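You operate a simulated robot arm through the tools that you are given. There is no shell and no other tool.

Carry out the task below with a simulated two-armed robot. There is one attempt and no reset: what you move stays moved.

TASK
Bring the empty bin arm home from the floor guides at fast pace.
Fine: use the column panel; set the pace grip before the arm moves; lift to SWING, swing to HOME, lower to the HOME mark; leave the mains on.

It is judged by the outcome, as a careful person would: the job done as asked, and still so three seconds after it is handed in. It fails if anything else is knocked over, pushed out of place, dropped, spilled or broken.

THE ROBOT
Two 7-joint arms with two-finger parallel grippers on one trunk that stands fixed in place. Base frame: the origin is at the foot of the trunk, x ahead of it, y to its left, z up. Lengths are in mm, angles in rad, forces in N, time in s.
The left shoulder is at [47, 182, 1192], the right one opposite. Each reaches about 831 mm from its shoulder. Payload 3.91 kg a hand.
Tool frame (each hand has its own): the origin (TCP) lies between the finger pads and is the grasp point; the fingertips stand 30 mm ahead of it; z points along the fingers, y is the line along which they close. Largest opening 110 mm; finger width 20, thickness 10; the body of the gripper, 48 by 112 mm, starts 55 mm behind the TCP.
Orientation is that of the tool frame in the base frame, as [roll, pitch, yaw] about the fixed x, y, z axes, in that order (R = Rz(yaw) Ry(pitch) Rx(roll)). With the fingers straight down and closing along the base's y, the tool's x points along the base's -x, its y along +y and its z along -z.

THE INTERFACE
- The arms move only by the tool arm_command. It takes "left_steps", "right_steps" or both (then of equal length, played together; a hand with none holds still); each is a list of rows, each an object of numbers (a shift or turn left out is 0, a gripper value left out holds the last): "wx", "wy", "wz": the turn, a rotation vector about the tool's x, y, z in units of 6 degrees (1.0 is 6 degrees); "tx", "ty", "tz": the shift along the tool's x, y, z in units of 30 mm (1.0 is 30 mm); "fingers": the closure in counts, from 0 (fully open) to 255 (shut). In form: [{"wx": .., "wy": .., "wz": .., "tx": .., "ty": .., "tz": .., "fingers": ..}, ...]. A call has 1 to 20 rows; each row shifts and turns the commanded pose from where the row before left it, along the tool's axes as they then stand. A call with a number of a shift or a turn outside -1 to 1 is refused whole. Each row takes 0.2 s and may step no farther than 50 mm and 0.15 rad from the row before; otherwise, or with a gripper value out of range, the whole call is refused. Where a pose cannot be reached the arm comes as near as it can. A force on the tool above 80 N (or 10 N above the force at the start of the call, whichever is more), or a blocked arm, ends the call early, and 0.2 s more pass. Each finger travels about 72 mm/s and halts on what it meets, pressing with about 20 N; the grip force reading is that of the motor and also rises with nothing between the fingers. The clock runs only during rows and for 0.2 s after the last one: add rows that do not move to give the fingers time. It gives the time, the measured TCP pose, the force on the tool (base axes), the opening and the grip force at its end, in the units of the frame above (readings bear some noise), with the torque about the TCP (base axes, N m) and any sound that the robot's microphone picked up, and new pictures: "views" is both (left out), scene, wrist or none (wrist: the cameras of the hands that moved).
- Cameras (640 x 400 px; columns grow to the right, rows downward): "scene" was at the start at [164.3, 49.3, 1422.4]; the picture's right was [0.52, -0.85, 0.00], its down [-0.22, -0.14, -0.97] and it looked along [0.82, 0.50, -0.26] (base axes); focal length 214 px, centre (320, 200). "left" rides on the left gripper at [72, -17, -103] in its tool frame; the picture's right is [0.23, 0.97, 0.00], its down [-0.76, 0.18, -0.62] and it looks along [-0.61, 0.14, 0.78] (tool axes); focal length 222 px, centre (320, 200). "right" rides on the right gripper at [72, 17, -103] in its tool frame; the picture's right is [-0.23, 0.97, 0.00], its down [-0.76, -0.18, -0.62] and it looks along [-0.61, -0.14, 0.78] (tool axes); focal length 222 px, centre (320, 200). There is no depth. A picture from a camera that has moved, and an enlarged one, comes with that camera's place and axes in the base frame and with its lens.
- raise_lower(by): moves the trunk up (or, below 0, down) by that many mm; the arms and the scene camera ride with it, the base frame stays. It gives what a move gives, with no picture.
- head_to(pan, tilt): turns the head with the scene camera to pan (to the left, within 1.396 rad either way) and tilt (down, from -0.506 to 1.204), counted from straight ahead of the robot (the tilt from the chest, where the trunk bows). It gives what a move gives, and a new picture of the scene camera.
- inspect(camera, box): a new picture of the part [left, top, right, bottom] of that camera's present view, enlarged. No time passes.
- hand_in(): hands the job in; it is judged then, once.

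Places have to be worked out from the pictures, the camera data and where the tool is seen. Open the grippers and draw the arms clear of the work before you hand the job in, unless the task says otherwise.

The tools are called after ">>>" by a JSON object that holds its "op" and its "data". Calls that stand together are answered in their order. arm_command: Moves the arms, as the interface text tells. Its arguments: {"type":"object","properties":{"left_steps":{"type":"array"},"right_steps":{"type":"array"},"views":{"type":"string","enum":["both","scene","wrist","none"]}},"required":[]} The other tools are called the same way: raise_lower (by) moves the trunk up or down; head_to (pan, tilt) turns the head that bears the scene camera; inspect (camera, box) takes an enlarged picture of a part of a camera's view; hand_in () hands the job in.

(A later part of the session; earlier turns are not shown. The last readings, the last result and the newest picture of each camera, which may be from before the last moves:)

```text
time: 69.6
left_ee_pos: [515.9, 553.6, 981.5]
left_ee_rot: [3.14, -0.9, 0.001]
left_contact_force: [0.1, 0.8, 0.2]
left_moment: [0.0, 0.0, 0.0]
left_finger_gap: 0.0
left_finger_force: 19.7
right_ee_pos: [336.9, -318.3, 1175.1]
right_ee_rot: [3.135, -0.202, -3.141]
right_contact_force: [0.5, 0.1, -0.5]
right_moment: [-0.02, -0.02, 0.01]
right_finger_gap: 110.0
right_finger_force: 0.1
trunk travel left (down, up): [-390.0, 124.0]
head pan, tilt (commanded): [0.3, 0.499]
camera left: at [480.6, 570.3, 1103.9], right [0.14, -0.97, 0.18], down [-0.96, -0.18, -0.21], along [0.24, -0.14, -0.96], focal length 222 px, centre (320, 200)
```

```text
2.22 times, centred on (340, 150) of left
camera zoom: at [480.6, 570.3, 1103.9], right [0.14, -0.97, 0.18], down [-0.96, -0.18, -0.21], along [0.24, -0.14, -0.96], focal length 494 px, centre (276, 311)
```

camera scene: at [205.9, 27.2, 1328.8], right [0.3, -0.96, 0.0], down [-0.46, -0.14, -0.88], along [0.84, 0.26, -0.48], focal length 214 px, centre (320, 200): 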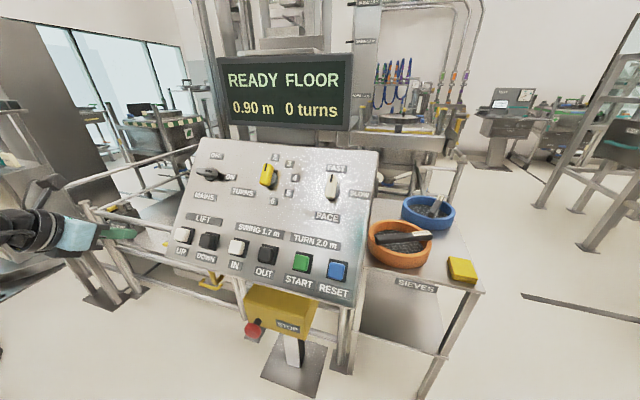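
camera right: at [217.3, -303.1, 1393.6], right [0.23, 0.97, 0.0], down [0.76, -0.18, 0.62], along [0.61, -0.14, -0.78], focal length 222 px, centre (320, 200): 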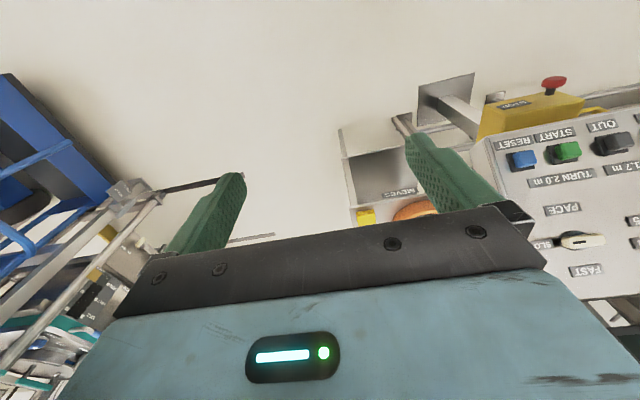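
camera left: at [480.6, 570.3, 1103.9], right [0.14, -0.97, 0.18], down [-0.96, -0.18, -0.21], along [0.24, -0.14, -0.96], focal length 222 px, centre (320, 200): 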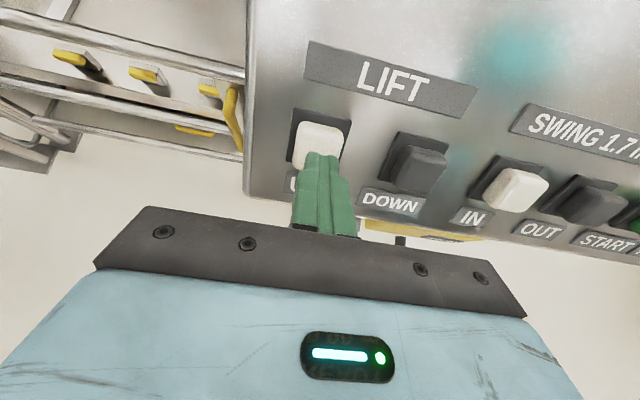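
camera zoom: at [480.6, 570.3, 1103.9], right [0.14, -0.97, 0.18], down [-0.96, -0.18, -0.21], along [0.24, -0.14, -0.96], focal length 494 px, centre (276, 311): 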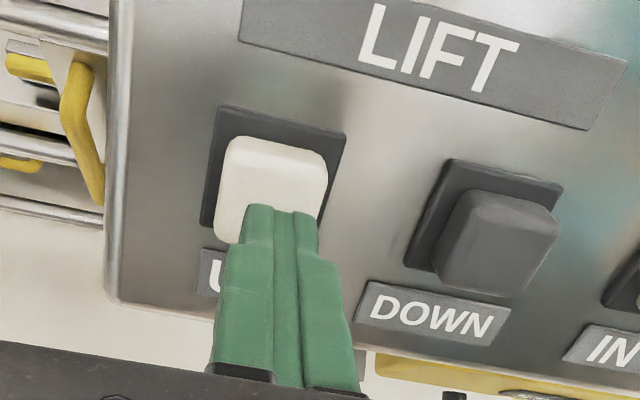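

The fingertips are about 26 mm above UP and well centred. I'll shift up 5 mm and press gently in small steps, watching force and display.

>>> {"op": "arm_command", "data": {"left_steps": [{"tx": 0.17, "tz": 0.4}, {"tz": 0.4}, {"tz": 0.1}, {"tz": 0.1}], "views": "both"}}

```text
time: 70.6
left_ee_pos: [542.9, 553.8, 968.1]
left_ee_rot: [3.14, -0.9, -0.002]
left_contact_force: [-4.2, -0.7, 1.0]
left_moment: [-0.02, 0.1, -0.01]
left_finger_gap: 0.1
left_finger_force: 20.0
right_ee_pos: [335.7, -317.8, 1175.5]
right_ee_rot: [3.135, -0.203, 3.141]
right_contact_force: [0.0, 0.5, 0.3]
right_moment: [-0.01, -0.01, -0.01]
right_finger_gap: 110.0
right_finger_force: 0.1
trunk travel left (down, up): [-390.0, 124.0]
head pan, tilt (commanded): [0.3, 0.499]
heard: click
camera scene: at [205.1, 27.3, 1329.0], right [0.3, -0.96, 0.0], down [-0.46, -0.14, -0.88], along [0.84, 0.26, -0.48], focal length 214 px, centre (320, 200)
camera left: at [506.9, 570.1, 1089.5], right [0.14, -0.97, 0.18], down [-0.96, -0.18, -0.21], along [0.24, -0.14, -0.96], focal length 222 px, centre (320, 200)
```

scene: 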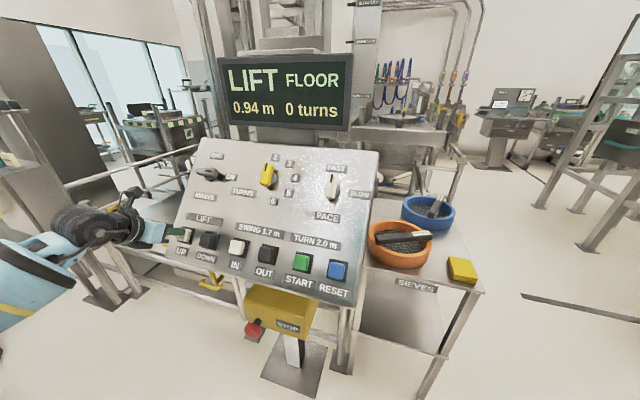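
left: 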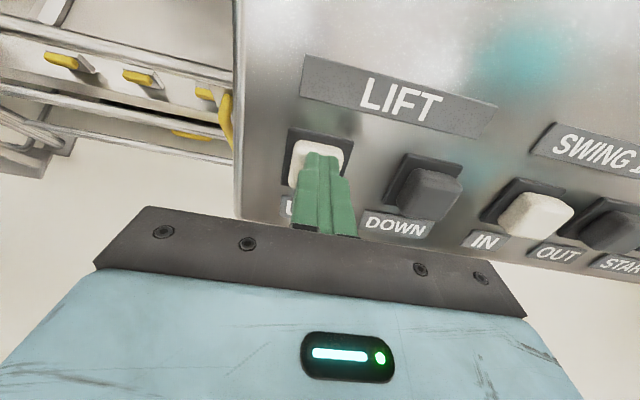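

A click, and the display reads LIFT, 0.94 m, so the lift is running. I'll hold for one row and measure the rate.

>>> {"op": "arm_command", "data": {"left_steps": [{}], "views": "scene"}}

>>> {"op": "inspect", "data": {"camera": "scene", "box": [210, 45, 360, 135]}}

```text
time: 71.0
left_ee_pos: [543.6, 552.6, 968.6]
left_ee_rot: [3.14, -0.902, -0.001]
left_contact_force: [-4.1, -0.6, 0.8]
left_moment: [-0.03, 0.12, -0.02]
left_finger_gap: 0.0
left_finger_force: 19.9
right_ee_pos: [336.8, -317.7, 1176.0]
right_ee_rot: [3.136, -0.201, -3.141]
right_contact_force: [0.3, -0.7, -0.2]
right_moment: [-0.02, 0.02, 0.06]
right_finger_gap: 110.2
right_finger_force: 0.0
trunk travel left (down, up): [-390.0, 124.0]
head pan, tilt (commanded): [0.3, 0.499]
camera scene: at [205.2, 27.3, 1329.0], right [0.3, -0.96, 0.0], down [-0.46, -0.14, -0.88], along [0.84, 0.26, -0.48], focal length 214 px, centre (320, 200)
```

scene: 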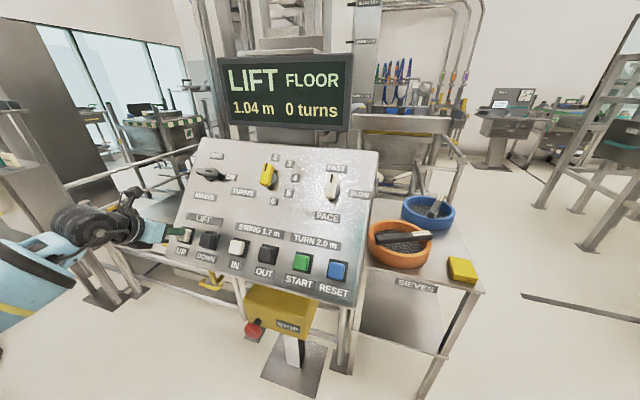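

```text
4.27 times, centred on (285, 90) of scene
camera zoom: at [205.2, 27.3, 1329.0], right [0.3, -0.96, 0.0], down [-0.46, -0.14, -0.88], along [0.84, 0.26, -0.48], focal length 915 px, centre (469, 669)
```

zoom: 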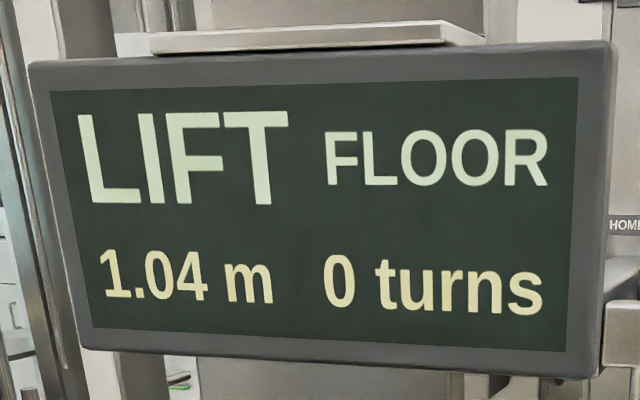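

The rate is about 0.25 m/s (0.10 m in 0.4 s). From 1.04 to 1.70 m takes about 2.6 s, so I'll hold for about 2.0 s and read it again.

>>> {"op": "arm_command", "data": {"left_steps": [{}, {}, {}, {}, {}, {}, {}, {}, {}], "views": "scene"}}

>>> {"op": "inspect", "data": {"camera": "scene", "box": [210, 45, 360, 135]}}

```text
time: 73.0
left_ee_pos: [542.1, 552.3, 966.8]
left_ee_rot: [3.138, -0.901, 0.0]
left_contact_force: [-2.7, -0.6, 2.5]
left_moment: [0.06, 0.08, 0.03]
left_finger_gap: 0.0
left_finger_force: 19.4
right_ee_pos: [336.9, -316.9, 1174.9]
right_ee_rot: [3.138, -0.204, -3.141]
right_contact_force: [0.1, -0.3, 0.4]
right_moment: [0.01, 0.0, 0.0]
right_finger_gap: 110.0
right_finger_force: 0.0
trunk travel left (down, up): [-390.0, 124.0]
head pan, tilt (commanded): [0.3, 0.499]
camera scene: at [205.2, 27.3, 1328.9], right [0.3, -0.96, 0.0], down [-0.46, -0.14, -0.88], along [0.84, 0.26, -0.48], focal length 214 px, centre (320, 200)
```

scene: 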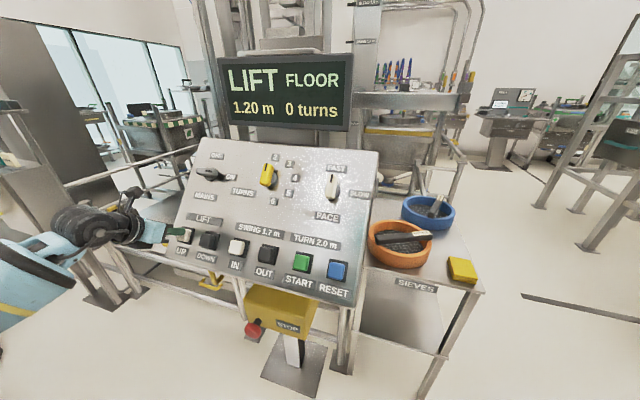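

```text
4.27 times, centred on (285, 90) of scene
camera zoom: at [205.2, 27.3, 1328.9], right [0.3, -0.96, 0.0], down [-0.46, -0.14, -0.88], along [0.84, 0.26, -0.48], focal length 915 px, centre (469, 669)
```

zoom: 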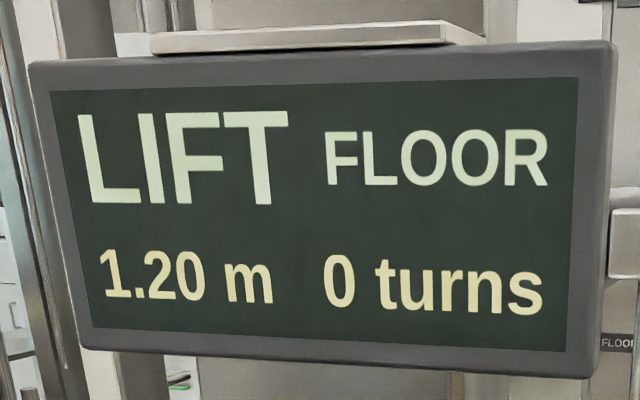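

It reads exactly 1.20 m after 2 s, so it may stop by itself at each mark. I'll hold one more row to see whether it's still moving.

>>> {"op": "arm_command", "data": {"left_steps": [{}], "views": "scene"}}

>>> {"op": "inspect", "data": {"camera": "scene", "box": [210, 45, 360, 135]}}

```text
time: 73.4
left_ee_pos: [542.5, 554.8, 966.9]
left_ee_rot: [3.14, -0.901, 0.0]
left_contact_force: [-2.7, -0.6, 3.3]
left_moment: [0.0, 0.04, 0.04]
left_finger_gap: 0.0
left_finger_force: 20.0
right_ee_pos: [336.5, -318.6, 1175.5]
right_ee_rot: [3.136, -0.201, 3.14]
right_contact_force: [0.0, -0.7, 0.0]
right_moment: [-0.02, 0.01, 0.02]
right_finger_gap: 110.1
right_finger_force: 0.1
trunk travel left (down, up): [-390.0, 124.0]
head pan, tilt (commanded): [0.3, 0.499]
camera scene: at [205.2, 27.3, 1328.9], right [0.3, -0.96, 0.0], down [-0.46, -0.14, -0.88], along [0.84, 0.26, -0.48], focal length 214 px, centre (320, 200)
```

scene: 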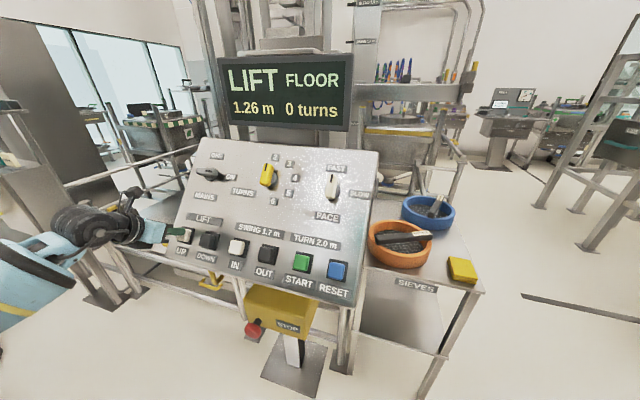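

```text
4.27 times, centred on (285, 90) of scene
camera zoom: at [205.2, 27.3, 1328.9], right [0.3, -0.96, 0.0], down [-0.46, -0.14, -0.88], along [0.84, 0.26, -0.48], focal length 915 px, centre (469, 669)
```

zoom: 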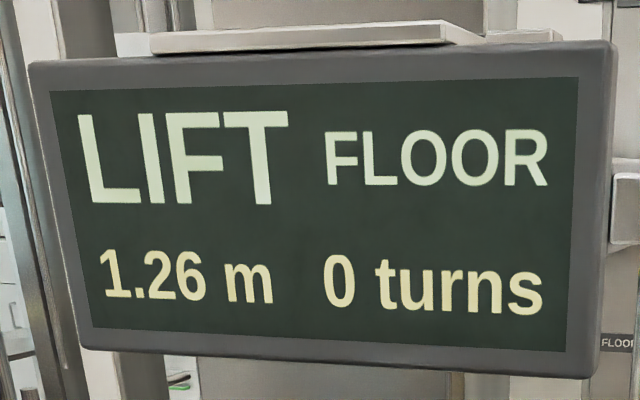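

It continued to 1.26, so it pauses about 1.5 s at a mark and carries on while held. At 0.25 m/s, 1.70 is about 1.76 s away; I'll hold for 1.6 s and read.

>>> {"op": "arm_command", "data": {"left_steps": [{}, {}, {}, {}, {}, {}, {}], "views": "scene"}}

>>> {"op": "inspect", "data": {"camera": "scene", "box": [210, 45, 360, 135]}}

```text
time: 75.0
left_ee_pos: [542.9, 552.9, 967.7]
left_ee_rot: [3.139, -0.9, 0.001]
left_contact_force: [-2.8, 1.0, 2.5]
left_moment: [0.05, 0.05, 0.0]
left_finger_gap: 0.2
left_finger_force: 20.0
right_ee_pos: [335.7, -317.9, 1175.4]
right_ee_rot: [3.135, -0.203, -3.142]
right_contact_force: [-0.9, 0.1, 0.6]
right_moment: [-0.02, -0.01, -0.01]
right_finger_gap: 110.2
right_finger_force: 0.0
trunk travel left (down, up): [-390.0, 124.0]
head pan, tilt (commanded): [0.3, 0.499]
camera scene: at [205.2, 27.3, 1328.9], right [0.3, -0.96, 0.0], down [-0.46, -0.14, -0.88], along [0.84, 0.26, -0.48], focal length 214 px, centre (320, 200)
```

scene: 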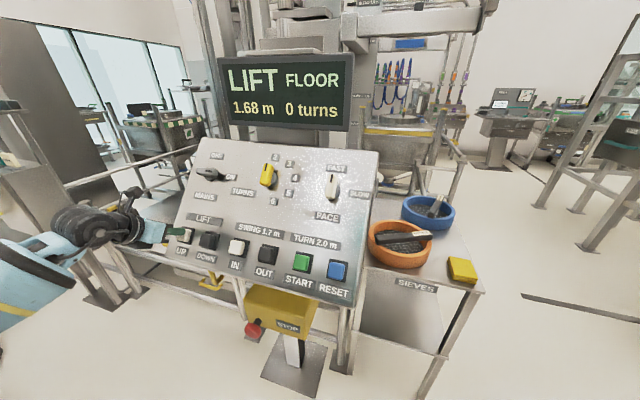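

```text
4.27 times, centred on (285, 90) of scene
camera zoom: at [205.2, 27.3, 1328.9], right [0.3, -0.96, 0.0], down [-0.46, -0.14, -0.88], along [0.84, 0.26, -0.48], focal length 915 px, centre (469, 669)
```

zoom: 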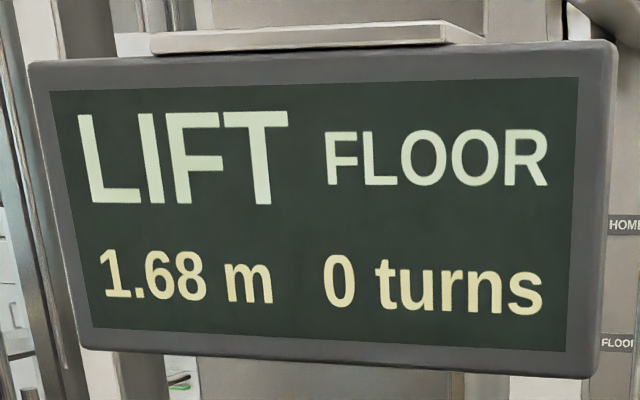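

It's at 1.68 m, a fraction of a second from SWING. I'll release the button now with a quick retreat; the mark should catch it at 1.70.

>>> {"op": "arm_command", "data": {"left_steps": [{"tz": -1}], "views": "both"}}

>>> {"op": "inspect", "data": {"camera": "scene", "box": [210, 45, 360, 135]}}

```text
time: 75.4
left_ee_pos: [519.2, 553.5, 986.5]
left_ee_rot: [3.14, -0.901, -0.001]
left_contact_force: [-1.2, -0.5, 0.7]
left_moment: [-0.03, -0.01, -0.05]
left_finger_gap: 0.0
left_finger_force: 20.1
right_ee_pos: [335.4, -317.7, 1175.6]
right_ee_rot: [3.136, -0.202, -3.141]
right_contact_force: [0.6, 0.2, 0.3]
right_moment: [0.0, -0.01, -0.01]
right_finger_gap: 110.2
right_finger_force: 0.0
trunk travel left (down, up): [-390.0, 124.0]
head pan, tilt (commanded): [0.3, 0.499]
camera scene: at [205.0, 27.3, 1329.0], right [0.3, -0.96, 0.0], down [-0.46, -0.14, -0.88], along [0.84, 0.26, -0.48], focal length 214 px, centre (320, 200)
camera left: at [483.0, 570.1, 1107.9], right [0.14, -0.97, 0.18], down [-0.96, -0.18, -0.21], along [0.24, -0.14, -0.96], focal length 222 px, centre (320, 200)
```

scene: 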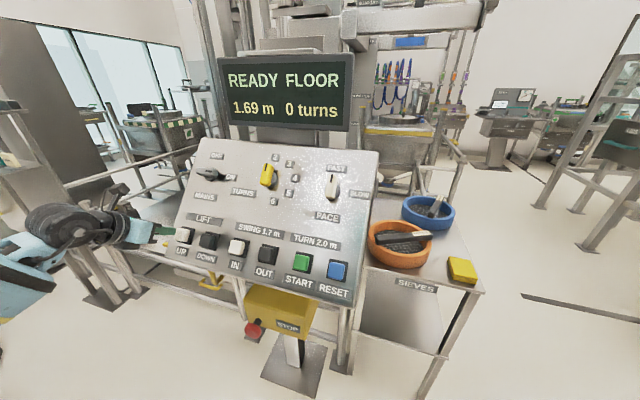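
left: 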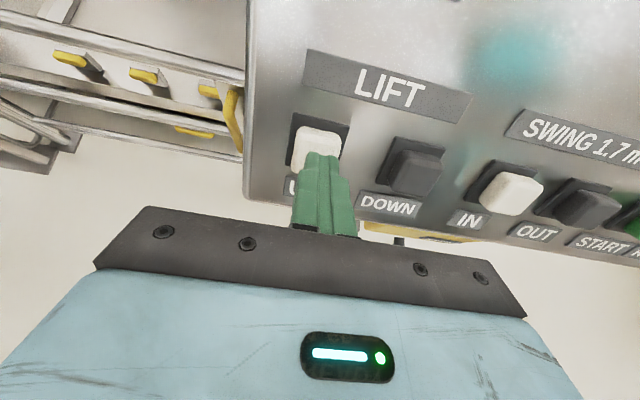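

```text
4.27 times, centred on (285, 90) of scene
camera zoom: at [205.0, 27.3, 1329.0], right [0.3, -0.96, 0.0], down [-0.46, -0.14, -0.88], along [0.84, 0.26, -0.48], focal length 915 px, centre (469, 669)
```

zoom: 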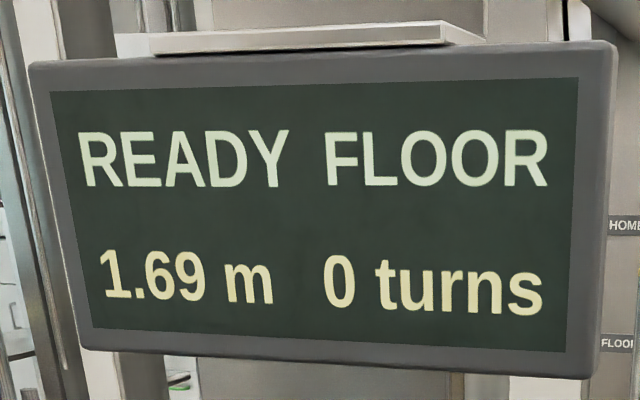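

It's READY at 1.69 m, just shy of the mark. Since the drive pauses for 1.5 s at a mark, a short re-press should bring it to exactly 1.70.

>>> {"op": "arm_command", "data": {"left_steps": [{"tz": 0.5}, {"tz": 0.5}], "views": "scene"}}

>>> {"op": "inspect", "data": {"camera": "scene", "box": [210, 45, 360, 135]}}

```text
time: 76.0
left_ee_pos: [542.2, 553.0, 968.1]
left_ee_rot: [3.139, -0.902, -0.002]
left_contact_force: [-1.3, -0.4, -0.7]
left_moment: [0.0, -0.06, -0.02]
left_finger_gap: 0.1
left_finger_force: 20.1
right_ee_pos: [336.3, -318.0, 1174.5]
right_ee_rot: [3.134, -0.202, -3.141]
right_contact_force: [-0.4, -0.3, -0.4]
right_moment: [0.02, 0.0, 0.0]
right_finger_gap: 109.8
right_finger_force: 0.0
trunk travel left (down, up): [-390.0, 124.0]
head pan, tilt (commanded): [0.3, 0.499]
heard: click
camera scene: at [205.3, 27.3, 1328.9], right [0.3, -0.96, 0.0], down [-0.46, -0.14, -0.88], along [0.84, 0.26, -0.48], focal length 214 px, centre (320, 200)
```

scene: 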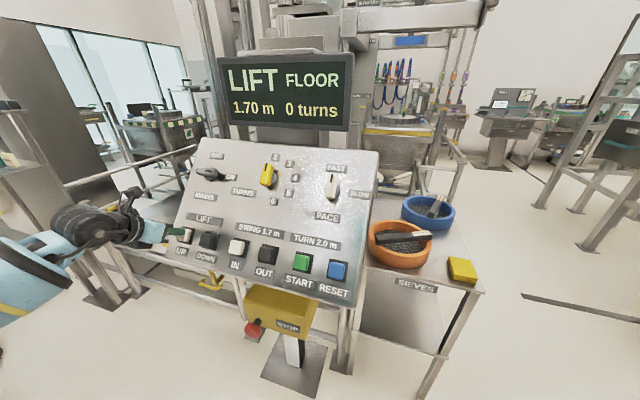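

```text
4.27 times, centred on (285, 90) of scene
camera zoom: at [205.3, 27.3, 1328.9], right [0.3, -0.96, 0.0], down [-0.46, -0.14, -0.88], along [0.84, 0.26, -0.48], focal length 915 px, centre (469, 669)
```

zoom: 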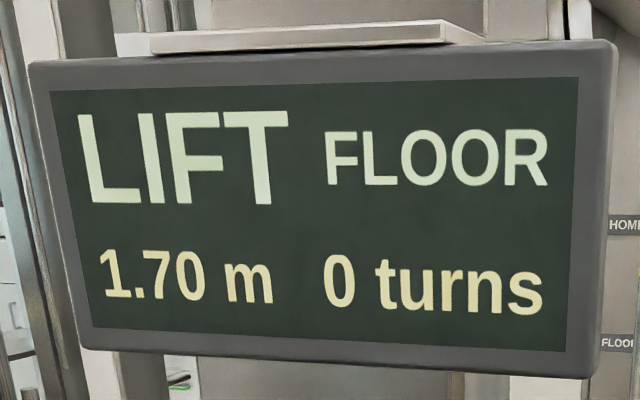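

It reads 1.70 m, so I'll release now.

>>> {"op": "arm_command", "data": {"left_steps": [{"tz": -1}, {"tz": -1}], "views": "both"}}

>>> {"op": "inspect", "data": {"camera": "scene", "box": [210, 45, 360, 135]}}

```text
time: 76.6
left_ee_pos: [496.9, 552.8, 1003.8]
left_ee_rot: [3.141, -0.899, -0.001]
left_contact_force: [-0.3, 0.2, 0.3]
left_moment: [-0.01, -0.03, 0.04]
left_finger_gap: 0.0
left_finger_force: 19.6
right_ee_pos: [336.5, -317.6, 1176.1]
right_ee_rot: [3.137, -0.203, -3.141]
right_contact_force: [-0.2, -1.1, 0.0]
right_moment: [0.02, 0.0, -0.03]
right_finger_gap: 109.8
right_finger_force: 0.1
trunk travel left (down, up): [-390.0, 124.0]
head pan, tilt (commanded): [0.3, 0.499]
camera scene: at [205.5, 27.3, 1328.9], right [0.3, -0.96, 0.0], down [-0.46, -0.14, -0.88], along [0.84, 0.26, -0.48], focal length 214 px, centre (320, 200)
camera left: at [460.2, 569.6, 1126.3], right [0.14, -0.97, 0.18], down [-0.96, -0.18, -0.21], along [0.24, -0.14, -0.96], focal length 222 px, centre (320, 200)
```

scene: 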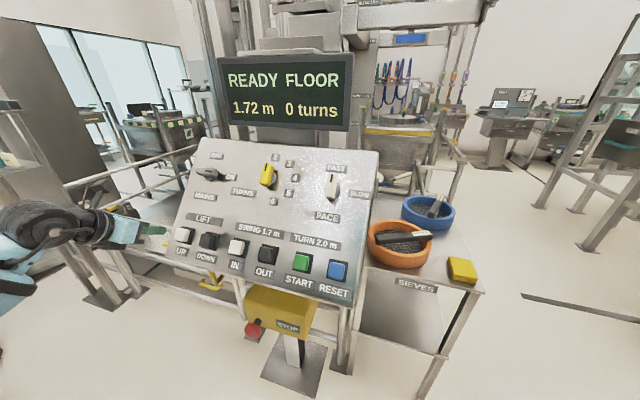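
left: 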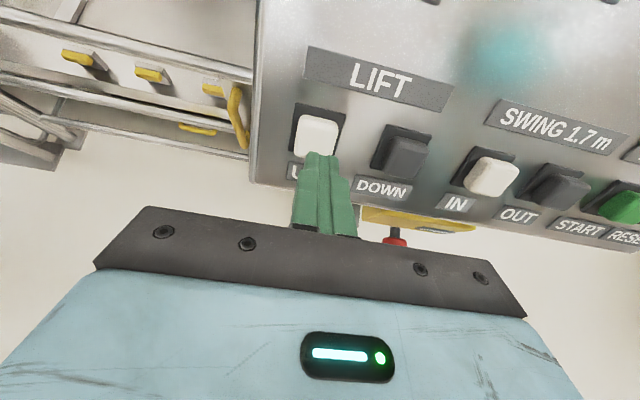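

```text
4.27 times, centred on (285, 90) of scene
camera zoom: at [205.5, 27.3, 1328.9], right [0.3, -0.96, 0.0], down [-0.46, -0.14, -0.88], along [0.84, 0.26, -0.48], focal length 915 px, centre (469, 669)
```

zoom: 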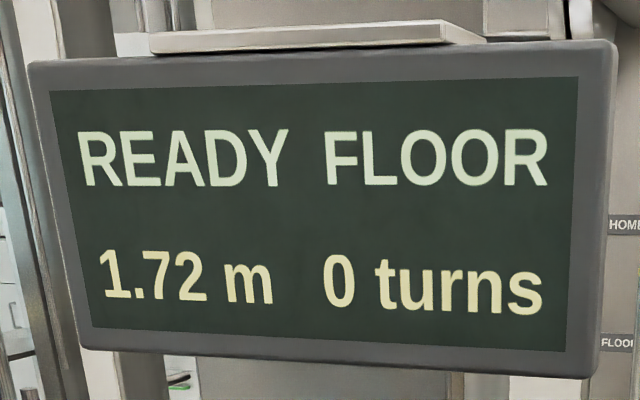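

It overran to 1.72 m, so there's no automatic stop at SWING. I'll nudge it back with a very short DOWN tap; first I'll shift the hand about 85 mm right to hover over DOWN.

>>> {"op": "arm_command", "data": {"left_steps": [{"ty": 0.945}, {"ty": 0.945}, {"ty": 0.945}, {"tz": 0.8}, {}], "views": "wrist"}}

>>> {"op": "inspect", "data": {"camera": "left", "box": [240, 60, 440, 240]}}

```text
time: 77.8
left_ee_pos: [515.5, 467.9, 991.1]
left_ee_rot: [-3.141, -0.901, -0.001]
left_contact_force: [-0.2, -0.3, -1.5]
left_moment: [-0.03, 0.0, -0.03]
left_finger_gap: 0.2
left_finger_force: 19.8
right_ee_pos: [335.6, -317.3, 1175.0]
right_ee_rot: [3.135, -0.203, -3.141]
right_contact_force: [-0.1, -0.1, 1.4]
right_moment: [0.02, -0.02, -0.01]
right_finger_gap: 110.0
right_finger_force: 0.0
trunk travel left (down, up): [-390.0, 124.0]
head pan, tilt (commanded): [0.3, 0.499]
camera left: at [479.7, 484.9, 1111.6], right [0.14, -0.97, 0.18], down [-0.96, -0.18, -0.21], along [0.24, -0.14, -0.96], focal length 222 px, centre (320, 200)
```

left: 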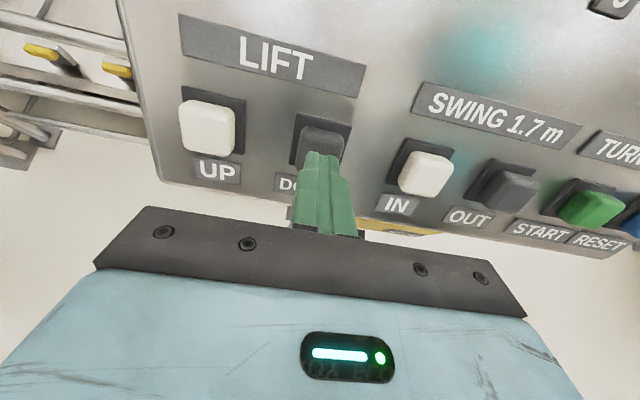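

```text
2.22 times, centred on (340, 150) of left
camera zoom: at [479.7, 484.9, 1111.6], right [0.14, -0.97, 0.18], down [-0.96, -0.18, -0.21], along [0.24, -0.14, -0.96], focal length 494 px, centre (276, 311)
```

zoom: 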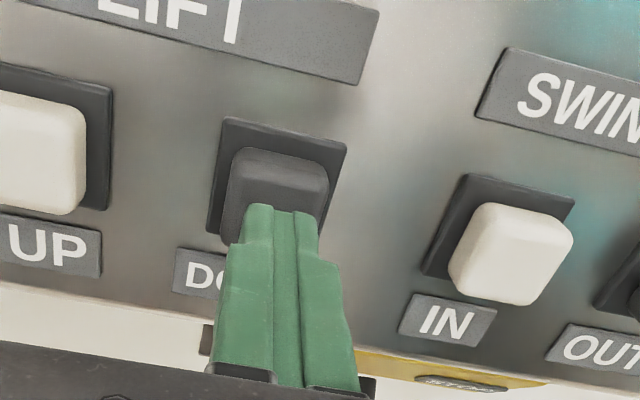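

The hand is aligned over DOWN. I'll come down to just above the click point, settle, then tap about 3.5 mm deeper for one row and retreat straight away.

>>> {"op": "arm_command", "data": {"left_steps": [{"tz": 0.55}, {"tz": 0.54}, {}, {"tz": 0.12}, {"tz": -1}], "views": "scene"}}

>>> {"op": "inspect", "data": {"camera": "scene", "box": [210, 45, 360, 135]}}

```text
time: 79.0
left_ee_pos: [519.5, 469.2, 986.1]
left_ee_rot: [-3.142, -0.9, 0.0]
left_contact_force: [-0.5, -0.7, 0.6]
left_moment: [-0.01, 0.02, -0.01]
left_finger_gap: 0.3
left_finger_force: 19.7
right_ee_pos: [334.9, -317.3, 1175.1]
right_ee_rot: [3.136, -0.203, -3.141]
right_contact_force: [0.2, 0.9, -0.8]
right_moment: [0.01, -0.01, 0.0]
right_finger_gap: 110.0
right_finger_force: 0.2
trunk travel left (down, up): [-390.0, 124.0]
head pan, tilt (commanded): [0.3, 0.499]
heard: click
camera scene: at [204.9, 27.4, 1329.0], right [0.3, -0.96, 0.0], down [-0.46, -0.14, -0.88], along [0.84, 0.26, -0.48], focal length 214 px, centre (320, 200)
```

scene: 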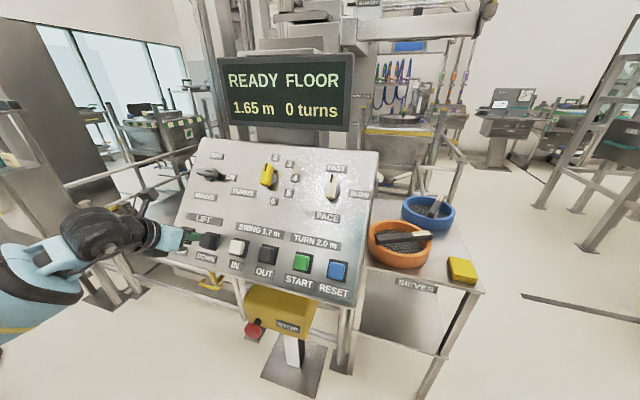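

```text
4.27 times, centred on (285, 90) of scene
camera zoom: at [204.9, 27.4, 1329.0], right [0.3, -0.96, 0.0], down [-0.46, -0.14, -0.88], along [0.84, 0.26, -0.48], focal length 915 px, centre (469, 669)
```

zoom: 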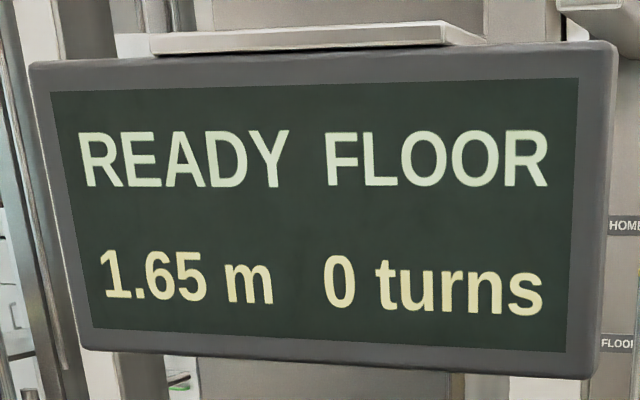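

DOWN clicked earlier than I expected and it dropped to 1.65 m. I now know the timing (about 0.26 m/s, and my last UP tap gave +0.03), so I'll go back over UP and tap about 0.1 s longer for +0.05.

>>> {"op": "arm_command", "data": {"left_steps": [{"tz": -0.7}, {"ty": -0.93}, {"ty": -0.93}, {"ty": -0.93}, {"tz": 0.7}, {}], "views": "wrist"}}

```text
time: 80.4
left_ee_pos: [519.6, 553.3, 985.6]
left_ee_rot: [3.139, -0.899, 0.0]
left_contact_force: [0.0, -0.7, -0.1]
left_moment: [-0.01, 0.05, 0.01]
left_finger_gap: 0.0
left_finger_force: 19.7
right_ee_pos: [336.7, -316.9, 1175.4]
right_ee_rot: [3.136, -0.203, 3.141]
right_contact_force: [0.3, -0.7, 0.4]
right_moment: [0.02, -0.01, -0.01]
right_finger_gap: 109.9
right_finger_force: 0.0
trunk travel left (down, up): [-390.0, 124.0]
head pan, tilt (commanded): [0.3, 0.499]
camera left: at [484.0, 569.8, 1107.8], right [0.14, -0.97, 0.18], down [-0.96, -0.18, -0.21], along [0.24, -0.14, -0.96], focal length 222 px, centre (320, 200)
```

left: 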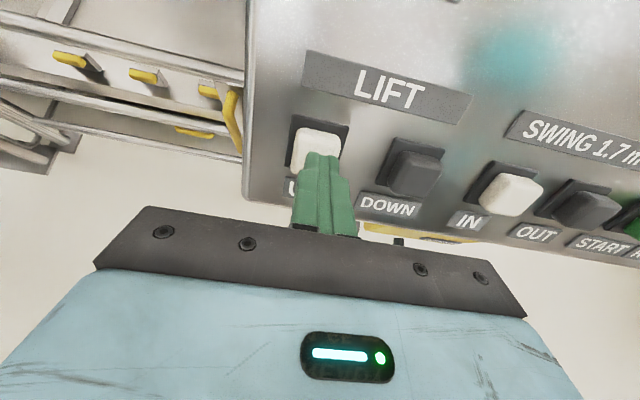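

The hand is aligned over UP again. I'll press and read the display before choosing when to release.

>>> {"op": "arm_command", "data": {"left_steps": [{"tz": 0.7}, {"tz": 0.3}], "views": "scene"}}

>>> {"op": "inspect", "data": {"camera": "scene", "box": [210, 45, 360, 135]}}

```text
time: 81.0
left_ee_pos: [543.2, 552.5, 967.8]
left_ee_rot: [-3.141, -0.901, -0.003]
left_contact_force: [-4.7, -0.6, 1.2]
left_moment: [-0.02, 0.14, -0.03]
left_finger_gap: 0.0
left_finger_force: 19.9
right_ee_pos: [335.7, -317.3, 1175.7]
right_ee_rot: [3.136, -0.2, 3.14]
right_contact_force: [0.2, -0.5, -0.2]
right_moment: [0.01, 0.0, -0.03]
right_finger_gap: 110.3
right_finger_force: 0.2
trunk travel left (down, up): [-390.0, 124.0]
head pan, tilt (commanded): [0.3, 0.499]
heard: click
camera scene: at [204.9, 27.3, 1329.0], right [0.3, -0.96, 0.0], down [-0.46, -0.14, -0.88], along [0.84, 0.26, -0.48], focal length 214 px, centre (320, 200)
```

scene: 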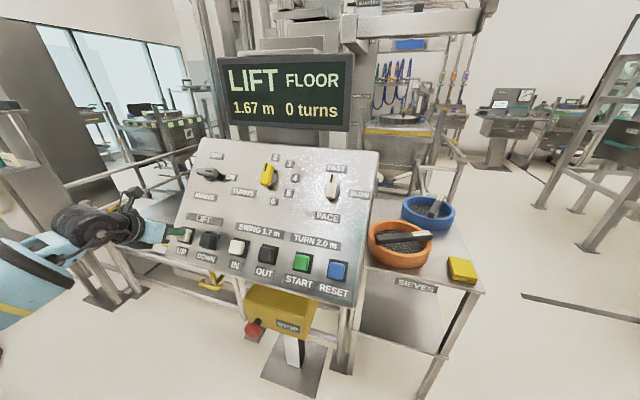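

```text
4.27 times, centred on (285, 90) of scene
camera zoom: at [204.9, 27.3, 1329.0], right [0.3, -0.96, 0.0], down [-0.46, -0.14, -0.88], along [0.84, 0.26, -0.48], focal length 915 px, centre (469, 669)
```

zoom: 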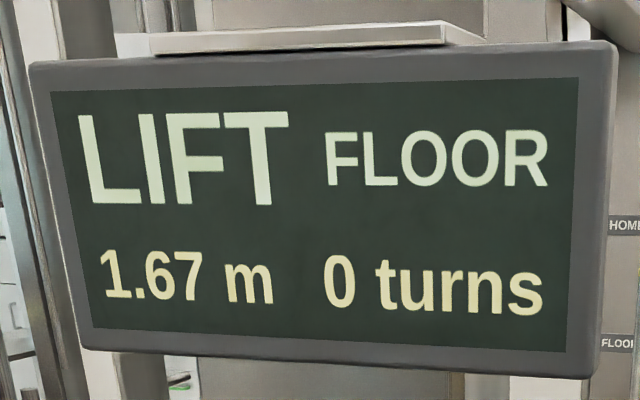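

It's at 1.67 m. A release at half speed should add about 0.03 m.

>>> {"op": "arm_command", "data": {"left_steps": [{"tz": -0.5}, {"tz": -1}], "views": "scene"}}

>>> {"op": "inspect", "data": {"camera": "scene", "box": [210, 45, 360, 135]}}

```text
time: 81.6
left_ee_pos: [508.4, 551.8, 996.7]
left_ee_rot: [3.14, -0.898, 0.001]
left_contact_force: [1.0, -0.6, 0.5]
left_moment: [0.02, 0.0, 0.02]
left_finger_gap: 0.1
left_finger_force: 19.8
right_ee_pos: [337.8, -317.2, 1175.8]
right_ee_rot: [3.136, -0.202, -3.141]
right_contact_force: [-0.1, 0.4, 0.4]
right_moment: [-0.02, -0.02, 0.01]
right_finger_gap: 110.0
right_finger_force: 0.1
trunk travel left (down, up): [-390.0, 124.0]
head pan, tilt (commanded): [0.3, 0.499]
camera scene: at [205.2, 27.2, 1329.0], right [0.3, -0.96, 0.0], down [-0.46, -0.14, -0.88], along [0.84, 0.26, -0.48], focal length 214 px, centre (320, 200)
```

scene: 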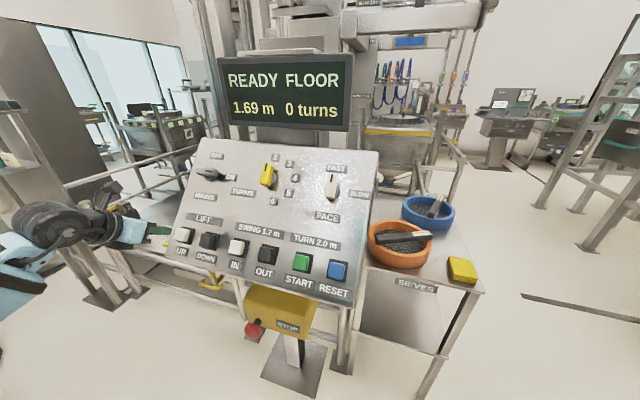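

```text
4.27 times, centred on (285, 90) of scene
camera zoom: at [205.2, 27.2, 1329.0], right [0.3, -0.96, 0.0], down [-0.46, -0.14, -0.88], along [0.84, 0.26, -0.48], focal length 915 px, centre (469, 669)
```

zoom: 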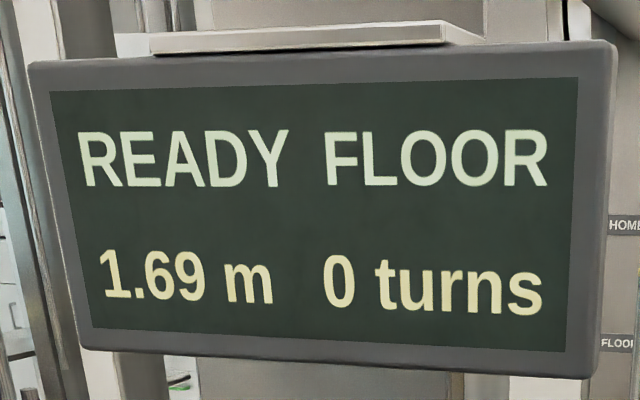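

1.69 m is within a centimetre of the SWING mark, finer than my taps can improve. Before swinging I'll look at the raised arm and its surroundings.

>>> {"op": "head_to", "data": {"pan": 0.1, "tilt": 0.0}}

>>> {"op": "inspect", "data": {"camera": "scene", "box": [160, 0, 480, 200]}}

>>> {"op": "head_to", "data": {"pan": -0.2, "tilt": -0.2}}

>>> {"op": "head_to", "data": {"pan": 0.6, "tilt": -0.1}}

```text
time: 82.5
left_ee_pos: [508.3, 553.8, 995.0]
left_ee_rot: [3.14, -0.9, -0.001]
left_contact_force: [-0.3, 0.0, 0.2]
left_moment: [0.02, 0.0, -0.02]
left_finger_gap: 0.2
left_finger_force: 20.1
right_ee_pos: [335.6, -317.0, 1175.8]
right_ee_rot: [3.136, -0.201, -3.141]
right_contact_force: [0.3, 0.4, 0.3]
right_moment: [-0.01, -0.02, 0.02]
right_finger_gap: 110.3
right_finger_force: 0.1
trunk travel left (down, up): [-390.0, 124.0]
head pan, tilt (commanded): [0.099, 0.0]
camera scene: at [208.5, 9.5, 1374.9], right [0.1, -0.99, 0.0], down [0.0, 0.0, -1.0], along [0.99, 0.1, 0.0], focal length 214 px, centre (320, 200)
```

scene: 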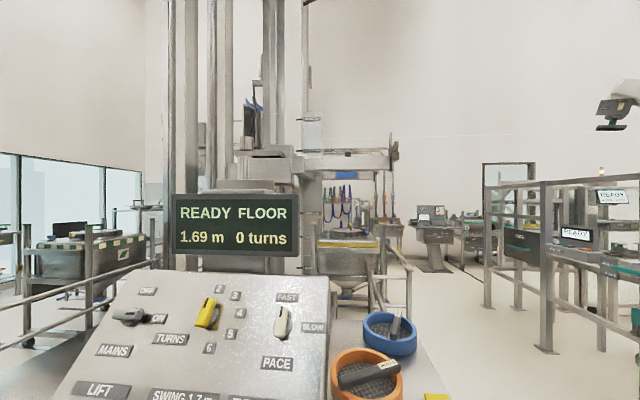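

```text
2.00 times, centred on (320, 100) of scene
camera zoom: at [208.5, 9.5, 1374.9], right [0.1, -0.99, 0.0], down [0.0, 0.0, -1.0], along [0.99, 0.1, 0.0], focal length 429 px, centre (320, 400)
```

zoom: 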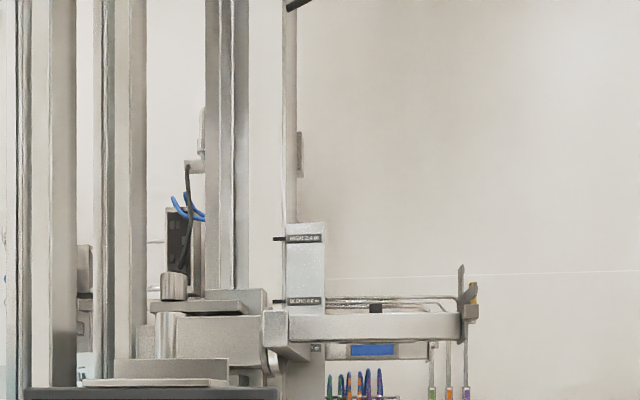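

```text
time: 83.3
left_ee_pos: [507.9, 552.6, 994.6]
left_ee_rot: [3.14, -0.9, 0.0]
left_contact_force: [-0.2, 0.0, 0.0]
left_moment: [0.01, -0.04, 0.04]
left_finger_gap: 0.1
left_finger_force: 20.1
right_ee_pos: [336.8, -317.5, 1175.8]
right_ee_rot: [3.138, -0.202, -3.141]
right_contact_force: [0.8, -0.1, 0.2]
right_moment: [-0.02, 0.0, -0.03]
right_finger_gap: 109.9
right_finger_force: 0.1
trunk travel left (down, up): [-390.0, 124.0]
head pan, tilt (commanded): [-0.201, -0.201]
camera scene: at [200.5, -16.0, 1392.4], right [-0.2, -0.98, 0.0], down [0.19, -0.04, -0.98], along [0.96, -0.19, 0.2], focal length 214 px, centre (320, 200)
```

scene: 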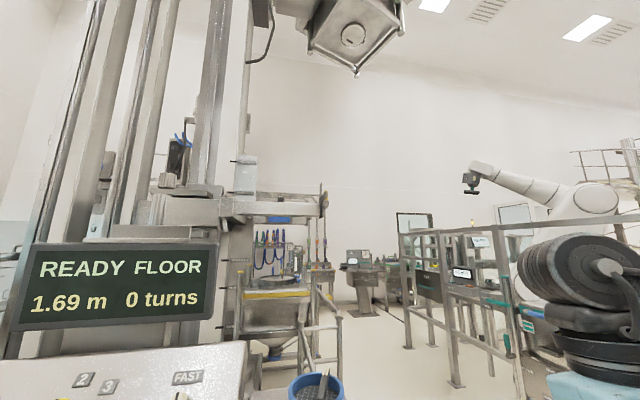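

```text
time: 84.4
left_ee_pos: [509.5, 552.7, 994.8]
left_ee_rot: [3.141, -0.9, -0.001]
left_contact_force: [-0.3, -0.4, 0.3]
left_moment: [-0.02, 0.05, 0.03]
left_finger_gap: 0.0
left_finger_force: 19.9
right_ee_pos: [336.9, -317.1, 1175.0]
right_ee_rot: [3.135, -0.203, 3.141]
right_contact_force: [-0.4, 0.1, 0.7]
right_moment: [-0.02, -0.01, -0.01]
right_finger_gap: 110.1
right_finger_force: 0.0
trunk travel left (down, up): [-390.0, 124.0]
head pan, tilt (commanded): [0.6, -0.099]
camera scene: at [190.8, 49.7, 1383.8], right [0.56, -0.83, 0.0], down [0.08, 0.06, -0.99], along [0.82, 0.56, 0.1], focal length 214 px, centre (320, 200)
```

scene: 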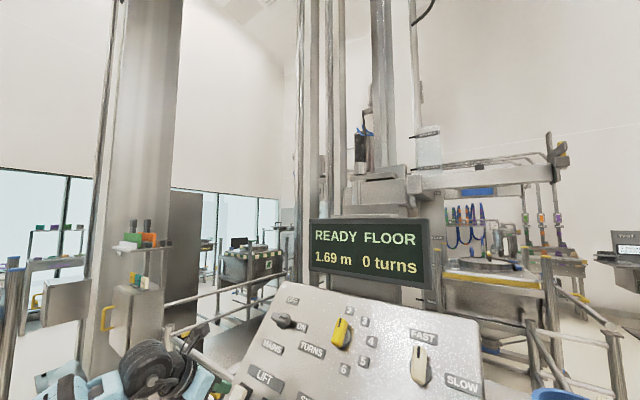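

The arm is a fork reaching out to the right from the column, and nothing stands in its way at that height. It's now at FLOOR (out), so IN should take it HOME. I'll move the hand over to IN at about y=373 and set the head to watch both the display and the arm.

>>> {"op": "arm_command", "data": {"left_steps": [{"tz": -0.3, "ty": 0.9}, {"ty": 0.99}, {"ty": 0.99}, {"ty": 0.99}, {"ty": 0.99}, {"ty": 0.99}, {"ty": 0.14, "tz": 0.6}, {}], "views": "wrist"}}

>>> {"op": "inspect", "data": {"camera": "left", "box": [240, 60, 440, 240]}}

>>> {"op": "head_to", "data": {"pan": 0.2, "tilt": 0.25}}

```text
time: 86.2
left_ee_pos: [515.0, 371.9, 990.4]
left_ee_rot: [3.14, -0.9, 0.0]
left_contact_force: [-0.3, 1.0, 0.5]
left_moment: [0.01, 0.01, -0.02]
left_finger_gap: 0.2
left_finger_force: 19.8
right_ee_pos: [336.6, -318.0, 1175.1]
right_ee_rot: [3.136, -0.202, -3.141]
right_contact_force: [0.3, 0.1, -1.1]
right_moment: [-0.01, -0.01, 0.01]
right_finger_gap: 110.1
right_finger_force: 0.0
trunk travel left (down, up): [-390.0, 124.0]
head pan, tilt (commanded): [0.6, -0.099]
camera left: at [479.0, 389.0, 1111.0], right [0.14, -0.97, 0.18], down [-0.96, -0.18, -0.21], along [0.24, -0.14, -0.96], focal length 222 px, centre (320, 200)
```

left: 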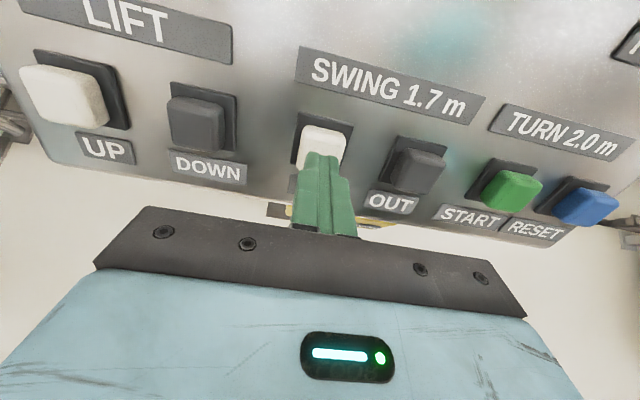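

```text
2.22 times, centred on (340, 150) of left
camera zoom: at [479.0, 389.0, 1111.0], right [0.14, -0.97, 0.18], down [-0.96, -0.18, -0.21], along [0.24, -0.14, -0.96], focal length 494 px, centre (276, 311)
```

zoom: 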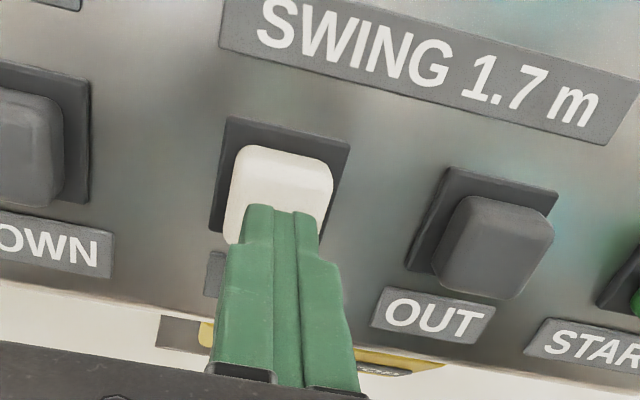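

```text
time: 87.1
left_ee_pos: [514.5, 372.6, 989.1]
left_ee_rot: [-3.141, -0.9, 0.001]
left_contact_force: [-0.2, 0.3, 0.1]
left_moment: [0.02, -0.01, -0.03]
left_finger_gap: 0.0
left_finger_force: 19.7
right_ee_pos: [336.8, -316.6, 1176.7]
right_ee_rot: [3.135, -0.203, -3.14]
right_contact_force: [0.1, 0.0, -1.8]
right_moment: [0.02, 0.01, 0.03]
right_finger_gap: 110.0
right_finger_force: 0.1
trunk travel left (down, up): [-390.0, 124.0]
head pan, tilt (commanded): [0.201, 0.25]
camera scene: at [210.3, 19.3, 1352.0], right [0.2, -0.98, 0.0], down [-0.24, -0.05, -0.97], along [0.95, 0.19, -0.25], focal length 214 px, centre (320, 200)
```

scene: 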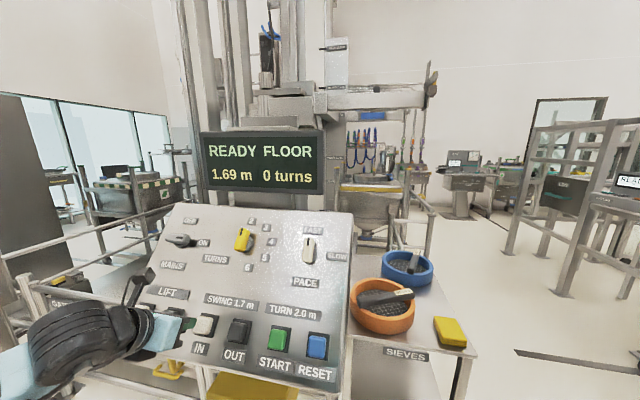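

The hand is centred over IN with the display in view. I'll press it and read the display.

>>> {"op": "arm_command", "data": {"left_steps": [{"tz": 0.6}, {"tz": 0.4}, {"tz": 0.17}], "views": "scene"}}

>>> {"op": "inspect", "data": {"camera": "scene", "box": [190, 110, 340, 210]}}

```text
time: 87.9
left_ee_pos: [541.9, 373.5, 967.2]
left_ee_rot: [3.141, -0.902, 0.001]
left_contact_force: [-3.7, 0.4, 0.9]
left_moment: [0.01, 0.06, 0.03]
left_finger_gap: 0.1
left_finger_force: 19.8
right_ee_pos: [336.3, -318.5, 1176.4]
right_ee_rot: [3.138, -0.203, 3.141]
right_contact_force: [0.6, -0.5, -0.3]
right_moment: [-0.01, 0.03, 0.02]
right_finger_gap: 110.1
right_finger_force: 0.0
trunk travel left (down, up): [-390.0, 124.0]
head pan, tilt (commanded): [0.201, 0.25]
heard: click
camera scene: at [210.0, 19.2, 1352.1], right [0.2, -0.98, 0.0], down [-0.24, -0.05, -0.97], along [0.95, 0.19, -0.25], focal length 214 px, centre (320, 200)
```

scene: 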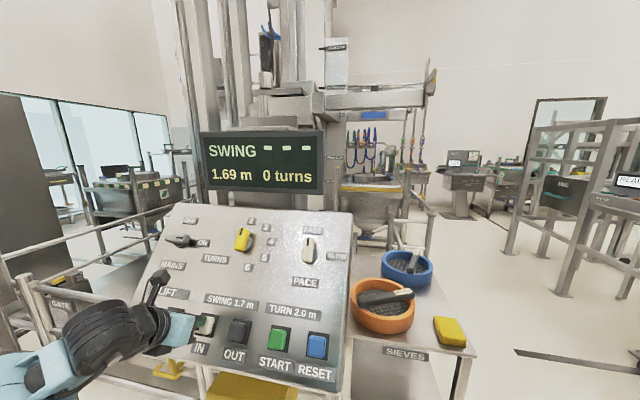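

```text
4.00 times, centred on (265, 160) of scene
camera zoom: at [210.0, 19.2, 1352.1], right [0.2, -0.98, 0.0], down [-0.24, -0.05, -0.97], along [0.95, 0.19, -0.25], focal length 858 px, centre (540, 360)
```

zoom: 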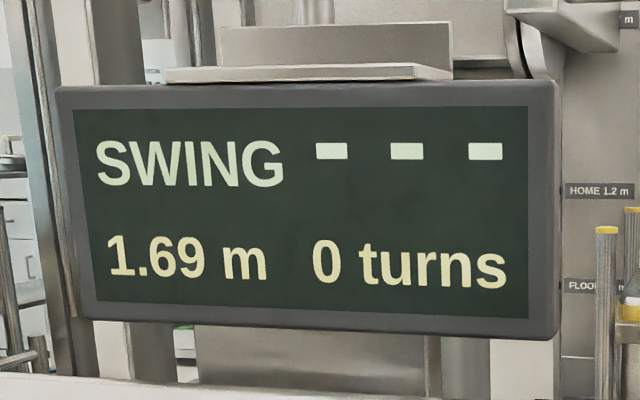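

The display reads SWING with the position blank (between stations), and the swing is accepted. I'll hold IN and watch.

>>> {"op": "arm_command", "data": {"left_steps": [{}, {}, {}, {}], "views": "scene"}}

```text
time: 88.9
left_ee_pos: [542.0, 372.9, 967.7]
left_ee_rot: [3.139, -0.902, 0.0]
left_contact_force: [-2.3, 1.3, 1.6]
left_moment: [0.05, 0.03, 0.07]
left_finger_gap: 0.0
left_finger_force: 20.3
right_ee_pos: [336.8, -316.8, 1175.8]
right_ee_rot: [3.137, -0.202, -3.141]
right_contact_force: [-0.2, -0.7, -0.1]
right_moment: [0.03, 0.02, -0.02]
right_finger_gap: 109.9
right_finger_force: 0.0
trunk travel left (down, up): [-390.0, 124.0]
head pan, tilt (commanded): [0.201, 0.25]
camera scene: at [209.8, 19.3, 1352.1], right [0.2, -0.98, 0.0], down [-0.24, -0.05, -0.97], along [0.95, 0.19, -0.25], focal length 214 px, centre (320, 200)
```

scene: 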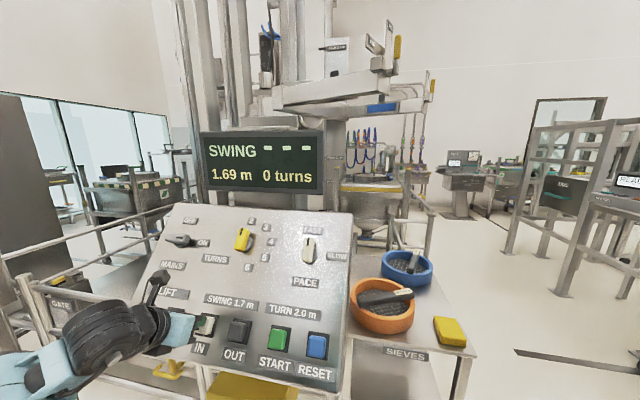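

The fork is swinging round smoothly and well clear of me (its tip is over 1 m out and above). I'll keep holding.

>>> {"op": "arm_command", "data": {"left_steps": [{}, {}, {}, {}], "views": "scene"}}

```text
time: 89.9
left_ee_pos: [542.9, 373.3, 968.0]
left_ee_rot: [3.139, -0.9, 0.0]
left_contact_force: [-2.4, 1.6, 3.1]
left_moment: [0.02, -0.02, 0.01]
left_finger_gap: 0.4
left_finger_force: 19.8
right_ee_pos: [337.1, -317.5, 1176.0]
right_ee_rot: [3.135, -0.202, -3.14]
right_contact_force: [0.6, 0.4, 0.3]
right_moment: [0.0, -0.01, 0.01]
right_finger_gap: 109.8
right_finger_force: 0.0
trunk travel left (down, up): [-390.0, 124.0]
head pan, tilt (commanded): [0.201, 0.25]
camera scene: at [209.8, 19.2, 1352.1], right [0.2, -0.98, 0.0], down [-0.24, -0.05, -0.97], along [0.95, 0.19, -0.25], focal length 214 px, centre (320, 200)
```

scene: 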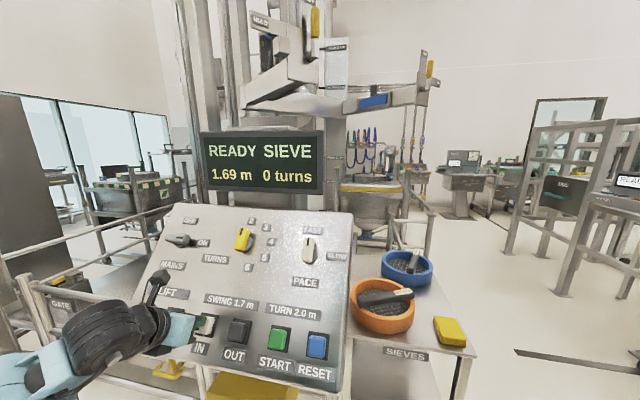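

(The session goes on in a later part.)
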